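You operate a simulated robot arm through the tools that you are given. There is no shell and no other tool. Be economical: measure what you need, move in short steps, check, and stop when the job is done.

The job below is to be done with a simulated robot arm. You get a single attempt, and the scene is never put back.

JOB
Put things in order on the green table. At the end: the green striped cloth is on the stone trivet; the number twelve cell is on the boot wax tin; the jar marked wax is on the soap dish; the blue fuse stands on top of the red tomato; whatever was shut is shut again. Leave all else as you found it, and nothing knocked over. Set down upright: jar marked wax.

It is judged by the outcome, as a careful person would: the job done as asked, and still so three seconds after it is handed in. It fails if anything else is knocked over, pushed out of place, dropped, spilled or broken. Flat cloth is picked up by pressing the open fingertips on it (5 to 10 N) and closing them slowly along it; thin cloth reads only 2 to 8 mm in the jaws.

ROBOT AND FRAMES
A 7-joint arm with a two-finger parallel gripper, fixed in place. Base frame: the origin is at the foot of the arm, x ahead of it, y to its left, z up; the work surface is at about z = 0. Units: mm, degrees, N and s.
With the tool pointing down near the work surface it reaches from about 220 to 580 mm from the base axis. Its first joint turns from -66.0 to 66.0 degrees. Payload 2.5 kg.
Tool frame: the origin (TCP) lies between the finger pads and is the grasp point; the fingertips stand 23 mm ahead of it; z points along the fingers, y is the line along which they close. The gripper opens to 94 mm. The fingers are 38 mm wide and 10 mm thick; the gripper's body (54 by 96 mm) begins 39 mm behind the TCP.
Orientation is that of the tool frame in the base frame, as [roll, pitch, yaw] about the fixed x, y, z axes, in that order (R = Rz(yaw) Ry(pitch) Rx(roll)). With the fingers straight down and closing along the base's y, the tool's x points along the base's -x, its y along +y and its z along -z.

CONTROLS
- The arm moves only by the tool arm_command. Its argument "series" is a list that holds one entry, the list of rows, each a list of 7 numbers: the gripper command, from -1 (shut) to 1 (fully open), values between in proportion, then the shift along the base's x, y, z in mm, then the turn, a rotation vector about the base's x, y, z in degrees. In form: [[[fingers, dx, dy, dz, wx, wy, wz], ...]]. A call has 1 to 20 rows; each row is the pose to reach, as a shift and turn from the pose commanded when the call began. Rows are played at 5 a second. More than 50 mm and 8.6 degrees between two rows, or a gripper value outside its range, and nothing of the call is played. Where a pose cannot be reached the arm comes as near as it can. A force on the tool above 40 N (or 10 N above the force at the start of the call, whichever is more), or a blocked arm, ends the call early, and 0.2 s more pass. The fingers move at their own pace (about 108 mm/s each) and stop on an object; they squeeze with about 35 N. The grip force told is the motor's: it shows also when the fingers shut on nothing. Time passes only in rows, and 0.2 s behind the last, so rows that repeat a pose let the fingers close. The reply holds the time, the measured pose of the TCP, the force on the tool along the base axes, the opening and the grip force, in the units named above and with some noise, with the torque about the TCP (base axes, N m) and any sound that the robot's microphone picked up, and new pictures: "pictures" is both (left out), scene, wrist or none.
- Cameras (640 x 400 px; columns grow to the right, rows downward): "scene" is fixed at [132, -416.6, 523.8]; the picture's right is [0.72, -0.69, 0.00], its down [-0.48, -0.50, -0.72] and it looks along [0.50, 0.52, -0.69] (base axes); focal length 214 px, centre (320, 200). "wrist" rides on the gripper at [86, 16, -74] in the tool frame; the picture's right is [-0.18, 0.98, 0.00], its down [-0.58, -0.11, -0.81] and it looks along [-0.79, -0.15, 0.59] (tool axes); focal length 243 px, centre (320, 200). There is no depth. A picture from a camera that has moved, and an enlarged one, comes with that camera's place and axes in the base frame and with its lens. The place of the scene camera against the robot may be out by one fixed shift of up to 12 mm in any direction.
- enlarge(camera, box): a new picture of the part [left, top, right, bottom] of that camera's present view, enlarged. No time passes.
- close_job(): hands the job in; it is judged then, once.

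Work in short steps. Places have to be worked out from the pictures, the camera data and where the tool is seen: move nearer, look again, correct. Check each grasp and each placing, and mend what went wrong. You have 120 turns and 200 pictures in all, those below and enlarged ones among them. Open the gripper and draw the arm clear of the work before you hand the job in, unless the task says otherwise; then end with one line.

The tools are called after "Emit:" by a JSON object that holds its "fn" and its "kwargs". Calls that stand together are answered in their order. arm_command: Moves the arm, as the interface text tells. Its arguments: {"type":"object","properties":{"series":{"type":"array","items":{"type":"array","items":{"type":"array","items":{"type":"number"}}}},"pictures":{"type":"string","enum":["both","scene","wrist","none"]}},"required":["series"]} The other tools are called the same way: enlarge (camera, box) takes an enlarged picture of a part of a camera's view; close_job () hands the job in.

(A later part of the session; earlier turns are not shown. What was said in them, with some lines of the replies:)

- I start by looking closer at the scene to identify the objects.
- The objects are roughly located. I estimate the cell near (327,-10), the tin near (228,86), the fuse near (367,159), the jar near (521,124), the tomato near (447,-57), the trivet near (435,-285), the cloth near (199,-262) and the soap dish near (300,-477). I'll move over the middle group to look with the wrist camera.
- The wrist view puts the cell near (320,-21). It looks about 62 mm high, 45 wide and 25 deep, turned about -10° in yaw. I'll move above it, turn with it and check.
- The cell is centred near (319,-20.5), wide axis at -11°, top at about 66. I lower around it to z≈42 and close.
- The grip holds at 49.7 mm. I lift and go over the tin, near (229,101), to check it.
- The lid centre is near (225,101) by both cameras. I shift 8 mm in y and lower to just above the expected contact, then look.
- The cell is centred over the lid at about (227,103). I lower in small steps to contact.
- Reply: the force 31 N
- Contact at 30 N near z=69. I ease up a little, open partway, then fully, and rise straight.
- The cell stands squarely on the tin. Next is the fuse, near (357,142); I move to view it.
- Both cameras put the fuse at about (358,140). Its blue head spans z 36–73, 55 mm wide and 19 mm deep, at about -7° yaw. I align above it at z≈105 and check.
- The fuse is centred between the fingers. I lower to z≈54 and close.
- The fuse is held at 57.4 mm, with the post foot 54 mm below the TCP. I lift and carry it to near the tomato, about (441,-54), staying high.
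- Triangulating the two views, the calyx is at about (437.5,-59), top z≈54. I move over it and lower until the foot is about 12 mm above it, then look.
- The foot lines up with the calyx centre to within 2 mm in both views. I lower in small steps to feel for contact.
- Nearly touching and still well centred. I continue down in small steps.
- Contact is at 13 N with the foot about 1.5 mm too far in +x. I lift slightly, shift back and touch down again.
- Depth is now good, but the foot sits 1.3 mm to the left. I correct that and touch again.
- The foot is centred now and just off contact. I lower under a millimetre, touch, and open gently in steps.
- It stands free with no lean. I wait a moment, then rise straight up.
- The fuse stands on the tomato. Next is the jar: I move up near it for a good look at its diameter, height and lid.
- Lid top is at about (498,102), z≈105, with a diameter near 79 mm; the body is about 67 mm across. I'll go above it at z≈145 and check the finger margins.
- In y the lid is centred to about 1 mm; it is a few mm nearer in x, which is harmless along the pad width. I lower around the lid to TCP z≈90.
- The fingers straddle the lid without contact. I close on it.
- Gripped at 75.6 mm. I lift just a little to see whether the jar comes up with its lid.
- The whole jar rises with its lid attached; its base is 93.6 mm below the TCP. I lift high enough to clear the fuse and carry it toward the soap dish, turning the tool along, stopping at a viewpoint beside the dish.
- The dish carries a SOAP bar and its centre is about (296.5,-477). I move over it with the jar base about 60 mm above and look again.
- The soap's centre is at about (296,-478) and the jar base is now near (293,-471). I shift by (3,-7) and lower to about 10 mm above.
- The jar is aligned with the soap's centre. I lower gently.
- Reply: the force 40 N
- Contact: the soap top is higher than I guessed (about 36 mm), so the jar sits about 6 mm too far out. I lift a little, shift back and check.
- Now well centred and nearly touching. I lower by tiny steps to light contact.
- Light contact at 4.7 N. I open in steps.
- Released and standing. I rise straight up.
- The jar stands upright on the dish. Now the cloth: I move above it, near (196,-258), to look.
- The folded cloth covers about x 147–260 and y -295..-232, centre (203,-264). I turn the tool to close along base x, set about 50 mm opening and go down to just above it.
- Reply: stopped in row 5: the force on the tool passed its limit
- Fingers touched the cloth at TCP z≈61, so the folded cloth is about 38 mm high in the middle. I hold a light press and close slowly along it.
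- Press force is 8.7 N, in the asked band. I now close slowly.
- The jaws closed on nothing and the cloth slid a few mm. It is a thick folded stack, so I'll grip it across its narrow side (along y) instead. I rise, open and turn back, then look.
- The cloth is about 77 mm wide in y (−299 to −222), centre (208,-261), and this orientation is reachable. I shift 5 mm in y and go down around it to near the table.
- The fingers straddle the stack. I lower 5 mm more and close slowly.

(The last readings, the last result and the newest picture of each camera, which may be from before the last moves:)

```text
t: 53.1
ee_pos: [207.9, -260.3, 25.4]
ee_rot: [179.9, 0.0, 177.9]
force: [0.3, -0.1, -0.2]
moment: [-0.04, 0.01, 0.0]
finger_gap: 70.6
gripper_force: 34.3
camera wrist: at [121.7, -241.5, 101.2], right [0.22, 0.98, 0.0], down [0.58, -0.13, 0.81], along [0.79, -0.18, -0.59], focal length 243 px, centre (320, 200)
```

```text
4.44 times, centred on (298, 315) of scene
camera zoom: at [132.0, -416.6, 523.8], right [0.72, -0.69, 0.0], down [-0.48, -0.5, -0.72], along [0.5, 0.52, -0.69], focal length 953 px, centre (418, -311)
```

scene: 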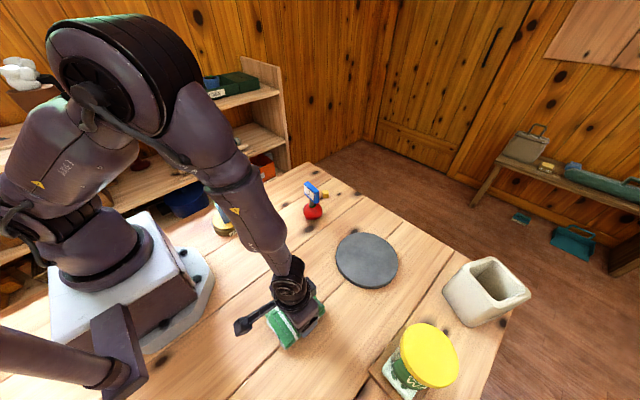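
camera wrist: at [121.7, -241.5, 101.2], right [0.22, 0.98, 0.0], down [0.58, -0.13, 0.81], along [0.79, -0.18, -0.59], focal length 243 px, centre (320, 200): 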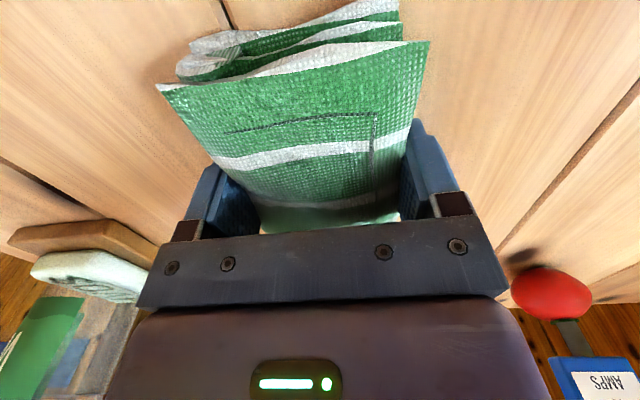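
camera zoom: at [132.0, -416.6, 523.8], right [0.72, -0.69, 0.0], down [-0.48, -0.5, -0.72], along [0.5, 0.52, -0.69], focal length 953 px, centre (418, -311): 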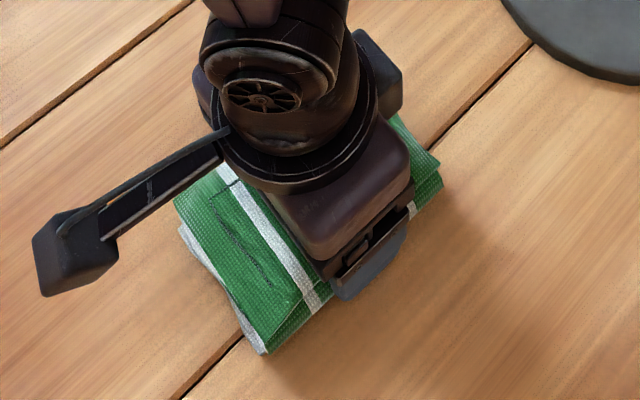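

Firmly gripped at 70.6 mm, so the stack behaves as a solid bundle. I lift and carry it over to short of the trivet, near (432,-281).

Emit:
{"fn": "arm_command", "kwargs": {"series": [[[-1, 0, 0, 15, 0, 0, 0], [-1, 0, 0, 40, 0, 0, 0], [-1, 0, 0, 80, 0, 0, 0], [-1, 40, -4, 90, 0, 0, 0], [-1, 80, -8, 90, 0, 0, 0], [-1, 120, -12, 90, 0, 0, 0], [-1, 160, -16, 90, 0, 0, 0], [-1, 200, -20, 90, 0, 0, 0], [-1, 224, -20, 90, 0, 0, 0], [-1, 224, -20, 90, 0, 0, 0]]]}}

Emit:
{"fn": "enlarge", "kwargs": {"camera": "scene", "box": [300, 200, 428, 300]}}

```text
t: 55.3
ee_pos: [433.0, -280.2, 120.4]
ee_rot: [180.0, 0.0, 178.0]
force: [0.7, 0.3, 0.1]
moment: [-0.03, 0.02, 0.02]
finger_gap: 70.2
gripper_force: 35.1
camera wrist: at [346.3, -260.7, 195.3], right [0.22, 0.98, 0.0], down [0.58, -0.13, 0.81], along [0.79, -0.18, -0.59], focal length 243 px, centre (320, 200)
```

scene: 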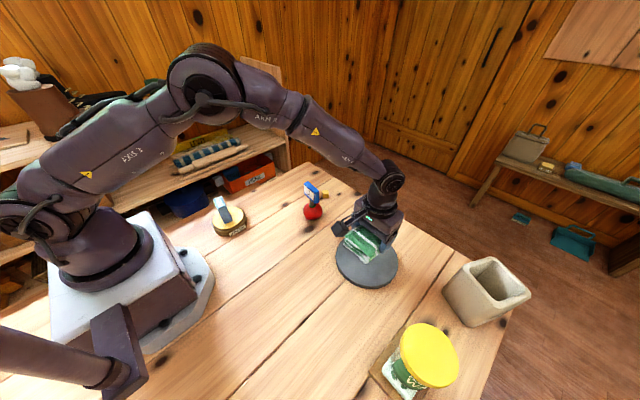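
wrist: 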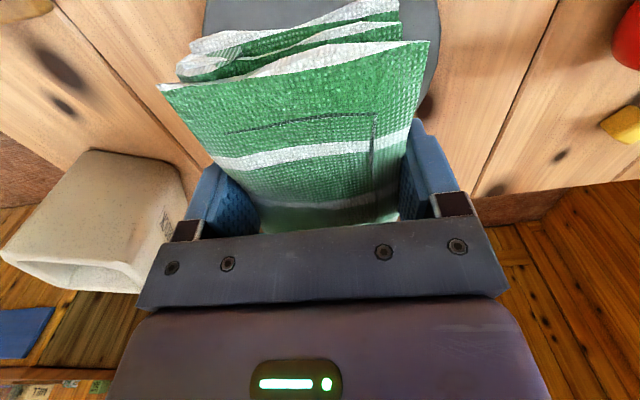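

```text
4.00 times, centred on (364, 250) of scene
camera zoom: at [132.1, -416.5, 523.8], right [0.72, -0.69, 0.0], down [-0.48, -0.5, -0.72], along [0.5, 0.52, -0.69], focal length 858 px, centre (144, 0)
```

zoom: 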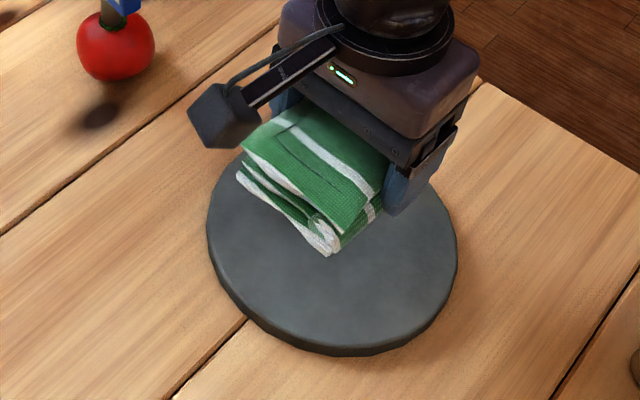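

The trivet centre is about (427,-283). I shift and lower to just above it.

Emit:
{"fn": "arm_command", "kwargs": {"series": [[[-1, -5, -3, -25, 0, 0, 0], [-1, -5, -3, -50, 0, 0, 0], [-1, -5, -3, -68, 0, 0, 0], [-1, -5, -3, -74, 0, 0, 0], [-1, -5, -3, -74, 0, 0, 0]]], "pictures": "none"}}

Emit:
{"fn": "enlarge", "kwargs": {"camera": "scene", "box": [300, 200, 428, 300]}}

```text
t: 56.5
ee_pos: [427.7, -284.3, 43.5]
ee_rot: [180.0, -0.1, 178.2]
force: [0.1, 0.2, -0.8]
moment: [0.0, 0.0, -0.02]
finger_gap: 70.4
gripper_force: 34.7
```

```text
4.00 times, centred on (364, 250) of scene
camera zoom: at [132.0, -416.6, 523.8], right [0.72, -0.69, 0.0], down [-0.48, -0.5, -0.72], along [0.5, 0.52, -0.69], focal length 858 px, centre (144, 0)
```

zoom: 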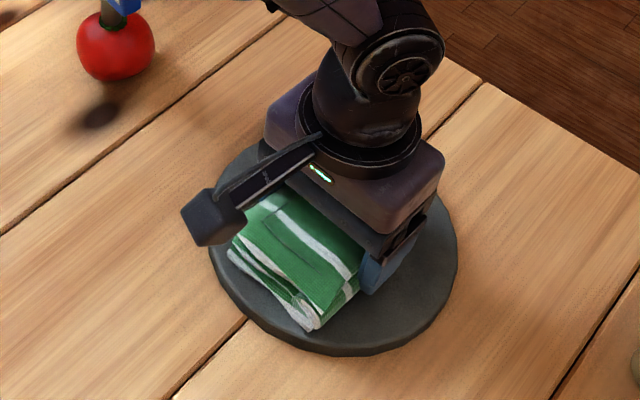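

The bundle's near end is a little close to the trivet rim, so I shift +5 mm in x and lower to contact.

Emit:
{"fn": "arm_command", "kwargs": {"series": [[[-1, 5, 0, 0, 0, 0, 0], [-1, 5, 0, -2, 0, 0, 0], [-1, 5, 0, -4, 0, 0, 0], [-1, 5, 0, -5, 0, 0, 0]]], "pictures": "none"}}

```text
t: 57.5
ee_pos: [432.0, -283.2, 39.3]
ee_rot: [179.9, 0.0, 178.1]
force: [-3.7, 5.8, 18.6]
moment: [0.16, 0.73, -0.09]
finger_gap: 70.5
gripper_force: 34.7
```

In contact. I ease a little and open.

Emit:
{"fn": "arm_command", "kwargs": {"series": [[[-1, 0, 0, 0.3, 0, 0, 0], [0.55, 0, 0, 0.3, 0, 0, 0], [0.7, 0, 0, 0.3, 0, 0, 0], [1, 0, 0, 0.3, 0, 0, 0], [1, 0, 0, 0.5, 0, 0, 0], [1, 0, 0, 15, 0, 0, 0], [1, 0, 0, 45, 0, 0, 0], [1, 0, 0, 90, 0, 0, 0], [1, 0, 0, 130, 0, 0, 0]]]}}

Emit:
{"fn": "enlarge", "kwargs": {"camera": "scene", "box": [300, 200, 428, 300]}}

Emit:
{"fn": "enlarge", "kwargs": {"camera": "wrist", "box": [160, 0, 480, 200]}}

```text
t: 59.5
ee_pos: [431.5, -282.1, 169.8]
ee_rot: [180.0, -0.1, 178.0]
force: [-0.5, 0.5, 0.1]
moment: [-0.01, 0.03, 0.0]
finger_gap: 94.0
gripper_force: 0.1
camera wrist: at [344.3, -264.3, 244.0], right [0.22, 0.98, 0.0], down [0.58, -0.13, 0.81], along [0.79, -0.18, -0.59], focal length 243 px, centre (320, 200)
```

scene: 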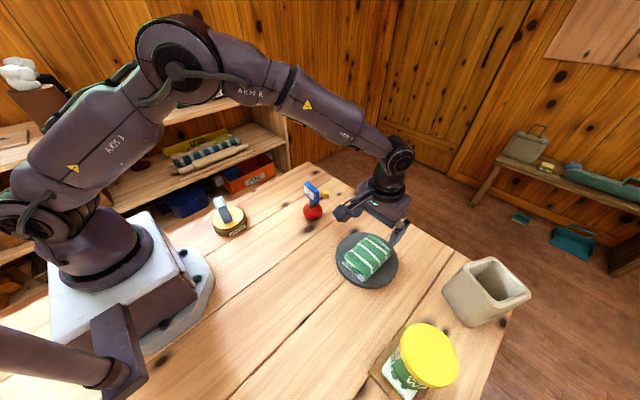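
wrist: 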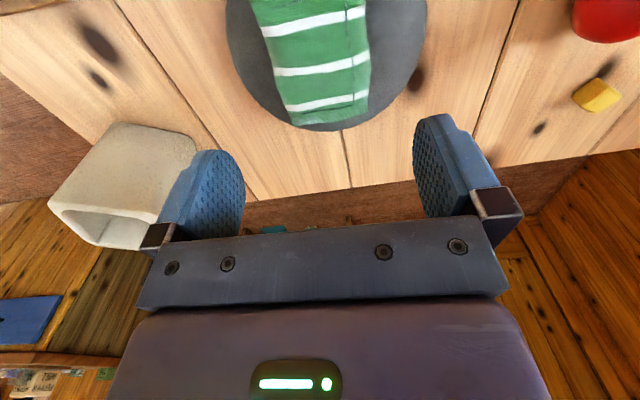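

```text
4.00 times, centred on (364, 250) of scene
camera zoom: at [132.0, -416.6, 523.8], right [0.72, -0.69, 0.0], down [-0.48, -0.5, -0.72], along [0.5, 0.52, -0.69], focal length 858 px, centre (144, 0)
```

zoom: 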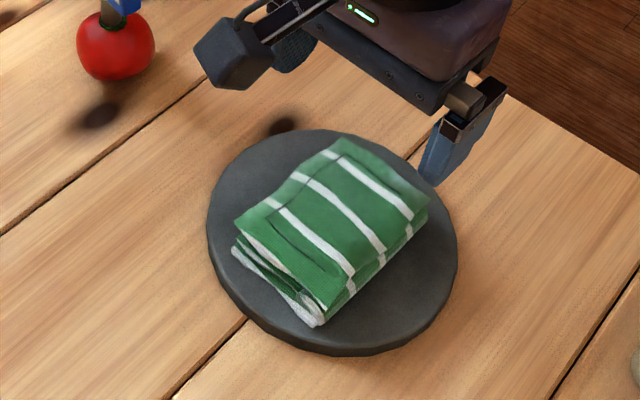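

```text
2.00 times, centred on (320, 100) of wrist
camera zoom: at [344.3, -264.3, 244.0], right [0.22, 0.98, 0.0], down [0.58, -0.13, 0.81], along [0.79, -0.18, -0.59], focal length 485 px, centre (320, 400)
```

zoom: 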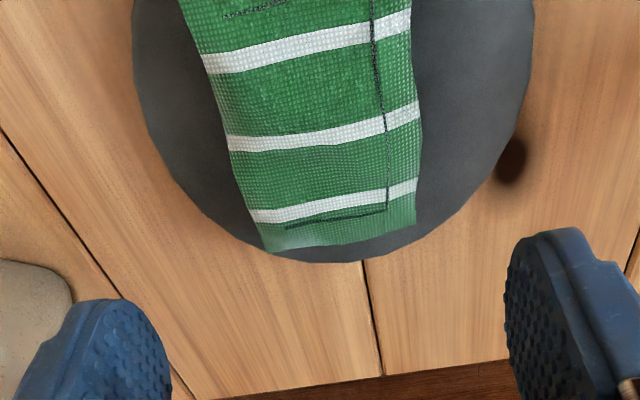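

The cloth lies wholly on the trivet. I draw the arm up and clear, then check everything.

Emit:
{"fn": "arm_command", "kwargs": {"series": [[[1, 0, 0, 45, 0, 0, 0], [1, -10, 20, 90, 0, 0, 0], [1, -30, 60, 120, 0, 0, 0], [1, -60, 90, 140, 0, 0, 0], [1, -90, 120, 150, 0, 0, 0], [1, -110, 135, 150, 0, 0, 0], [1, -110, 135, 150, 0, 0, 0]]]}}

Emit:
{"fn": "enlarge", "kwargs": {"camera": "scene", "box": [200, 150, 360, 250]}}

Emit:
{"fn": "enlarge", "kwargs": {"camera": "scene", "box": [320, 220, 540, 400]}}

```text
refused: row 2 steps farther than a row can; nothing moved
```

```text
4.00 times, centred on (280, 200) of scene
camera zoom: at [132.0, -416.6, 523.8], right [0.72, -0.69, 0.0], down [-0.48, -0.5, -0.72], along [0.5, 0.52, -0.69], focal length 858 px, centre (480, 200)
```

zoom: 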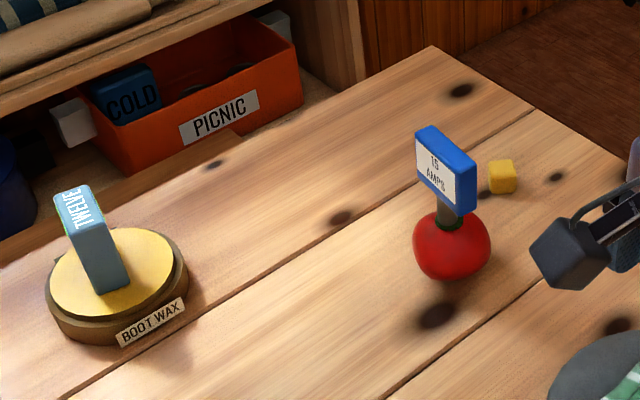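

```text
2.22 times, centred on (430, 310) of scene
camera zoom: at [132.0, -416.6, 523.8], right [0.72, -0.69, 0.0], down [-0.48, -0.5, -0.72], along [0.5, 0.52, -0.69], focal length 477 px, centre (76, -44)
```

zoom: 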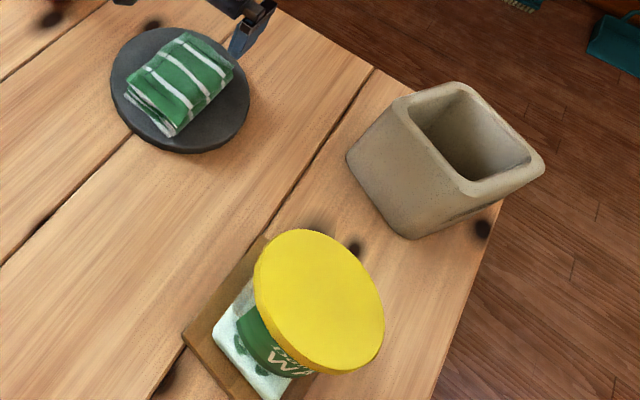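

One step was too long and the whole call was refused. I repeat with shorter steps, drawing back over the empty middle.

Emit:
{"fn": "arm_command", "kwargs": {"series": [[[1, 0, 0, 40, 0, 0, 0], [1, -5, 10, 80, 0, 0, 0], [1, -25, 35, 105, 0, 0, 0], [1, -50, 65, 120, 0, 0, 0], [1, -75, 95, 130, 0, 0, 0], [1, -95, 115, 140, 0, 0, 0], [1, -95, 115, 140, 0, 0, 0]]]}}

Emit:
{"fn": "enlarge", "kwargs": {"camera": "scene", "box": [200, 150, 440, 300]}}

```text
t: 61.1
ee_pos: [337.1, -170.1, 310.1]
ee_rot: [-180.0, -0.1, 177.9]
force: [0.1, -0.3, -0.5]
moment: [0.0, 0.03, 0.01]
finger_gap: 93.9
gripper_force: 0.0
camera wrist: at [249.5, -150.6, 385.5], right [0.22, 0.98, 0.0], down [0.58, -0.13, 0.81], along [0.79, -0.18, -0.59], focal length 243 px, centre (320, 200)
```

scene: 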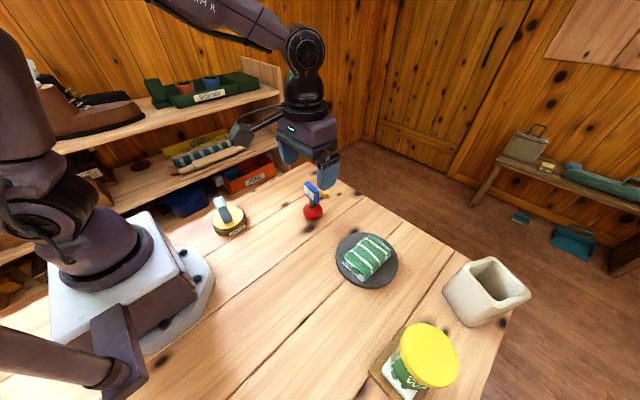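
wrist: 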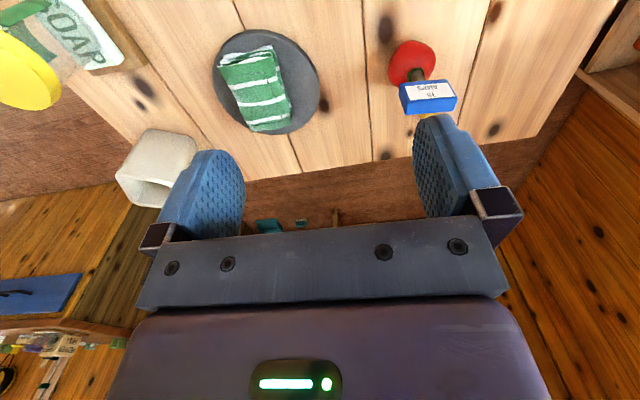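

```text
2.67 times, centred on (320, 225) of scene
camera zoom: at [132.0, -416.5, 523.8], right [0.72, -0.69, 0.0], down [-0.48, -0.5, -0.72], along [0.5, 0.52, -0.69], focal length 572 px, centre (320, 133)
```

zoom: 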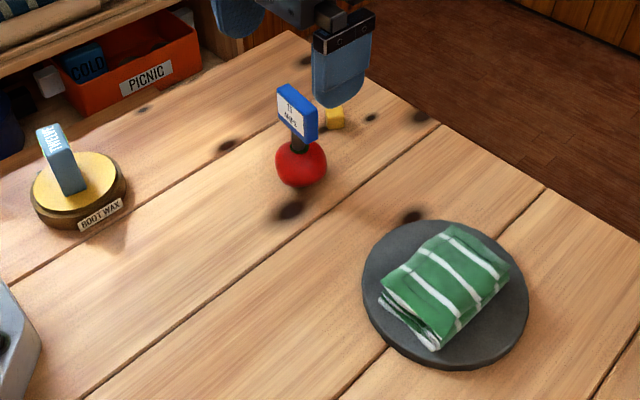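

All four placements are standing, the jar is upright with its lid on, the arm is clear and the gripper is open. I hand the job in.

Emit:
{"fn": "close_job", "kwargs": {}}

```text
The job is handed in.
```

All four items are placed and the job is handed in: the cloth is on the trivet, the cell on the boot wax tin, the fuse standing on the tomato, and the jar upright with its lid on, resting on the soap bar that was already in the dish.
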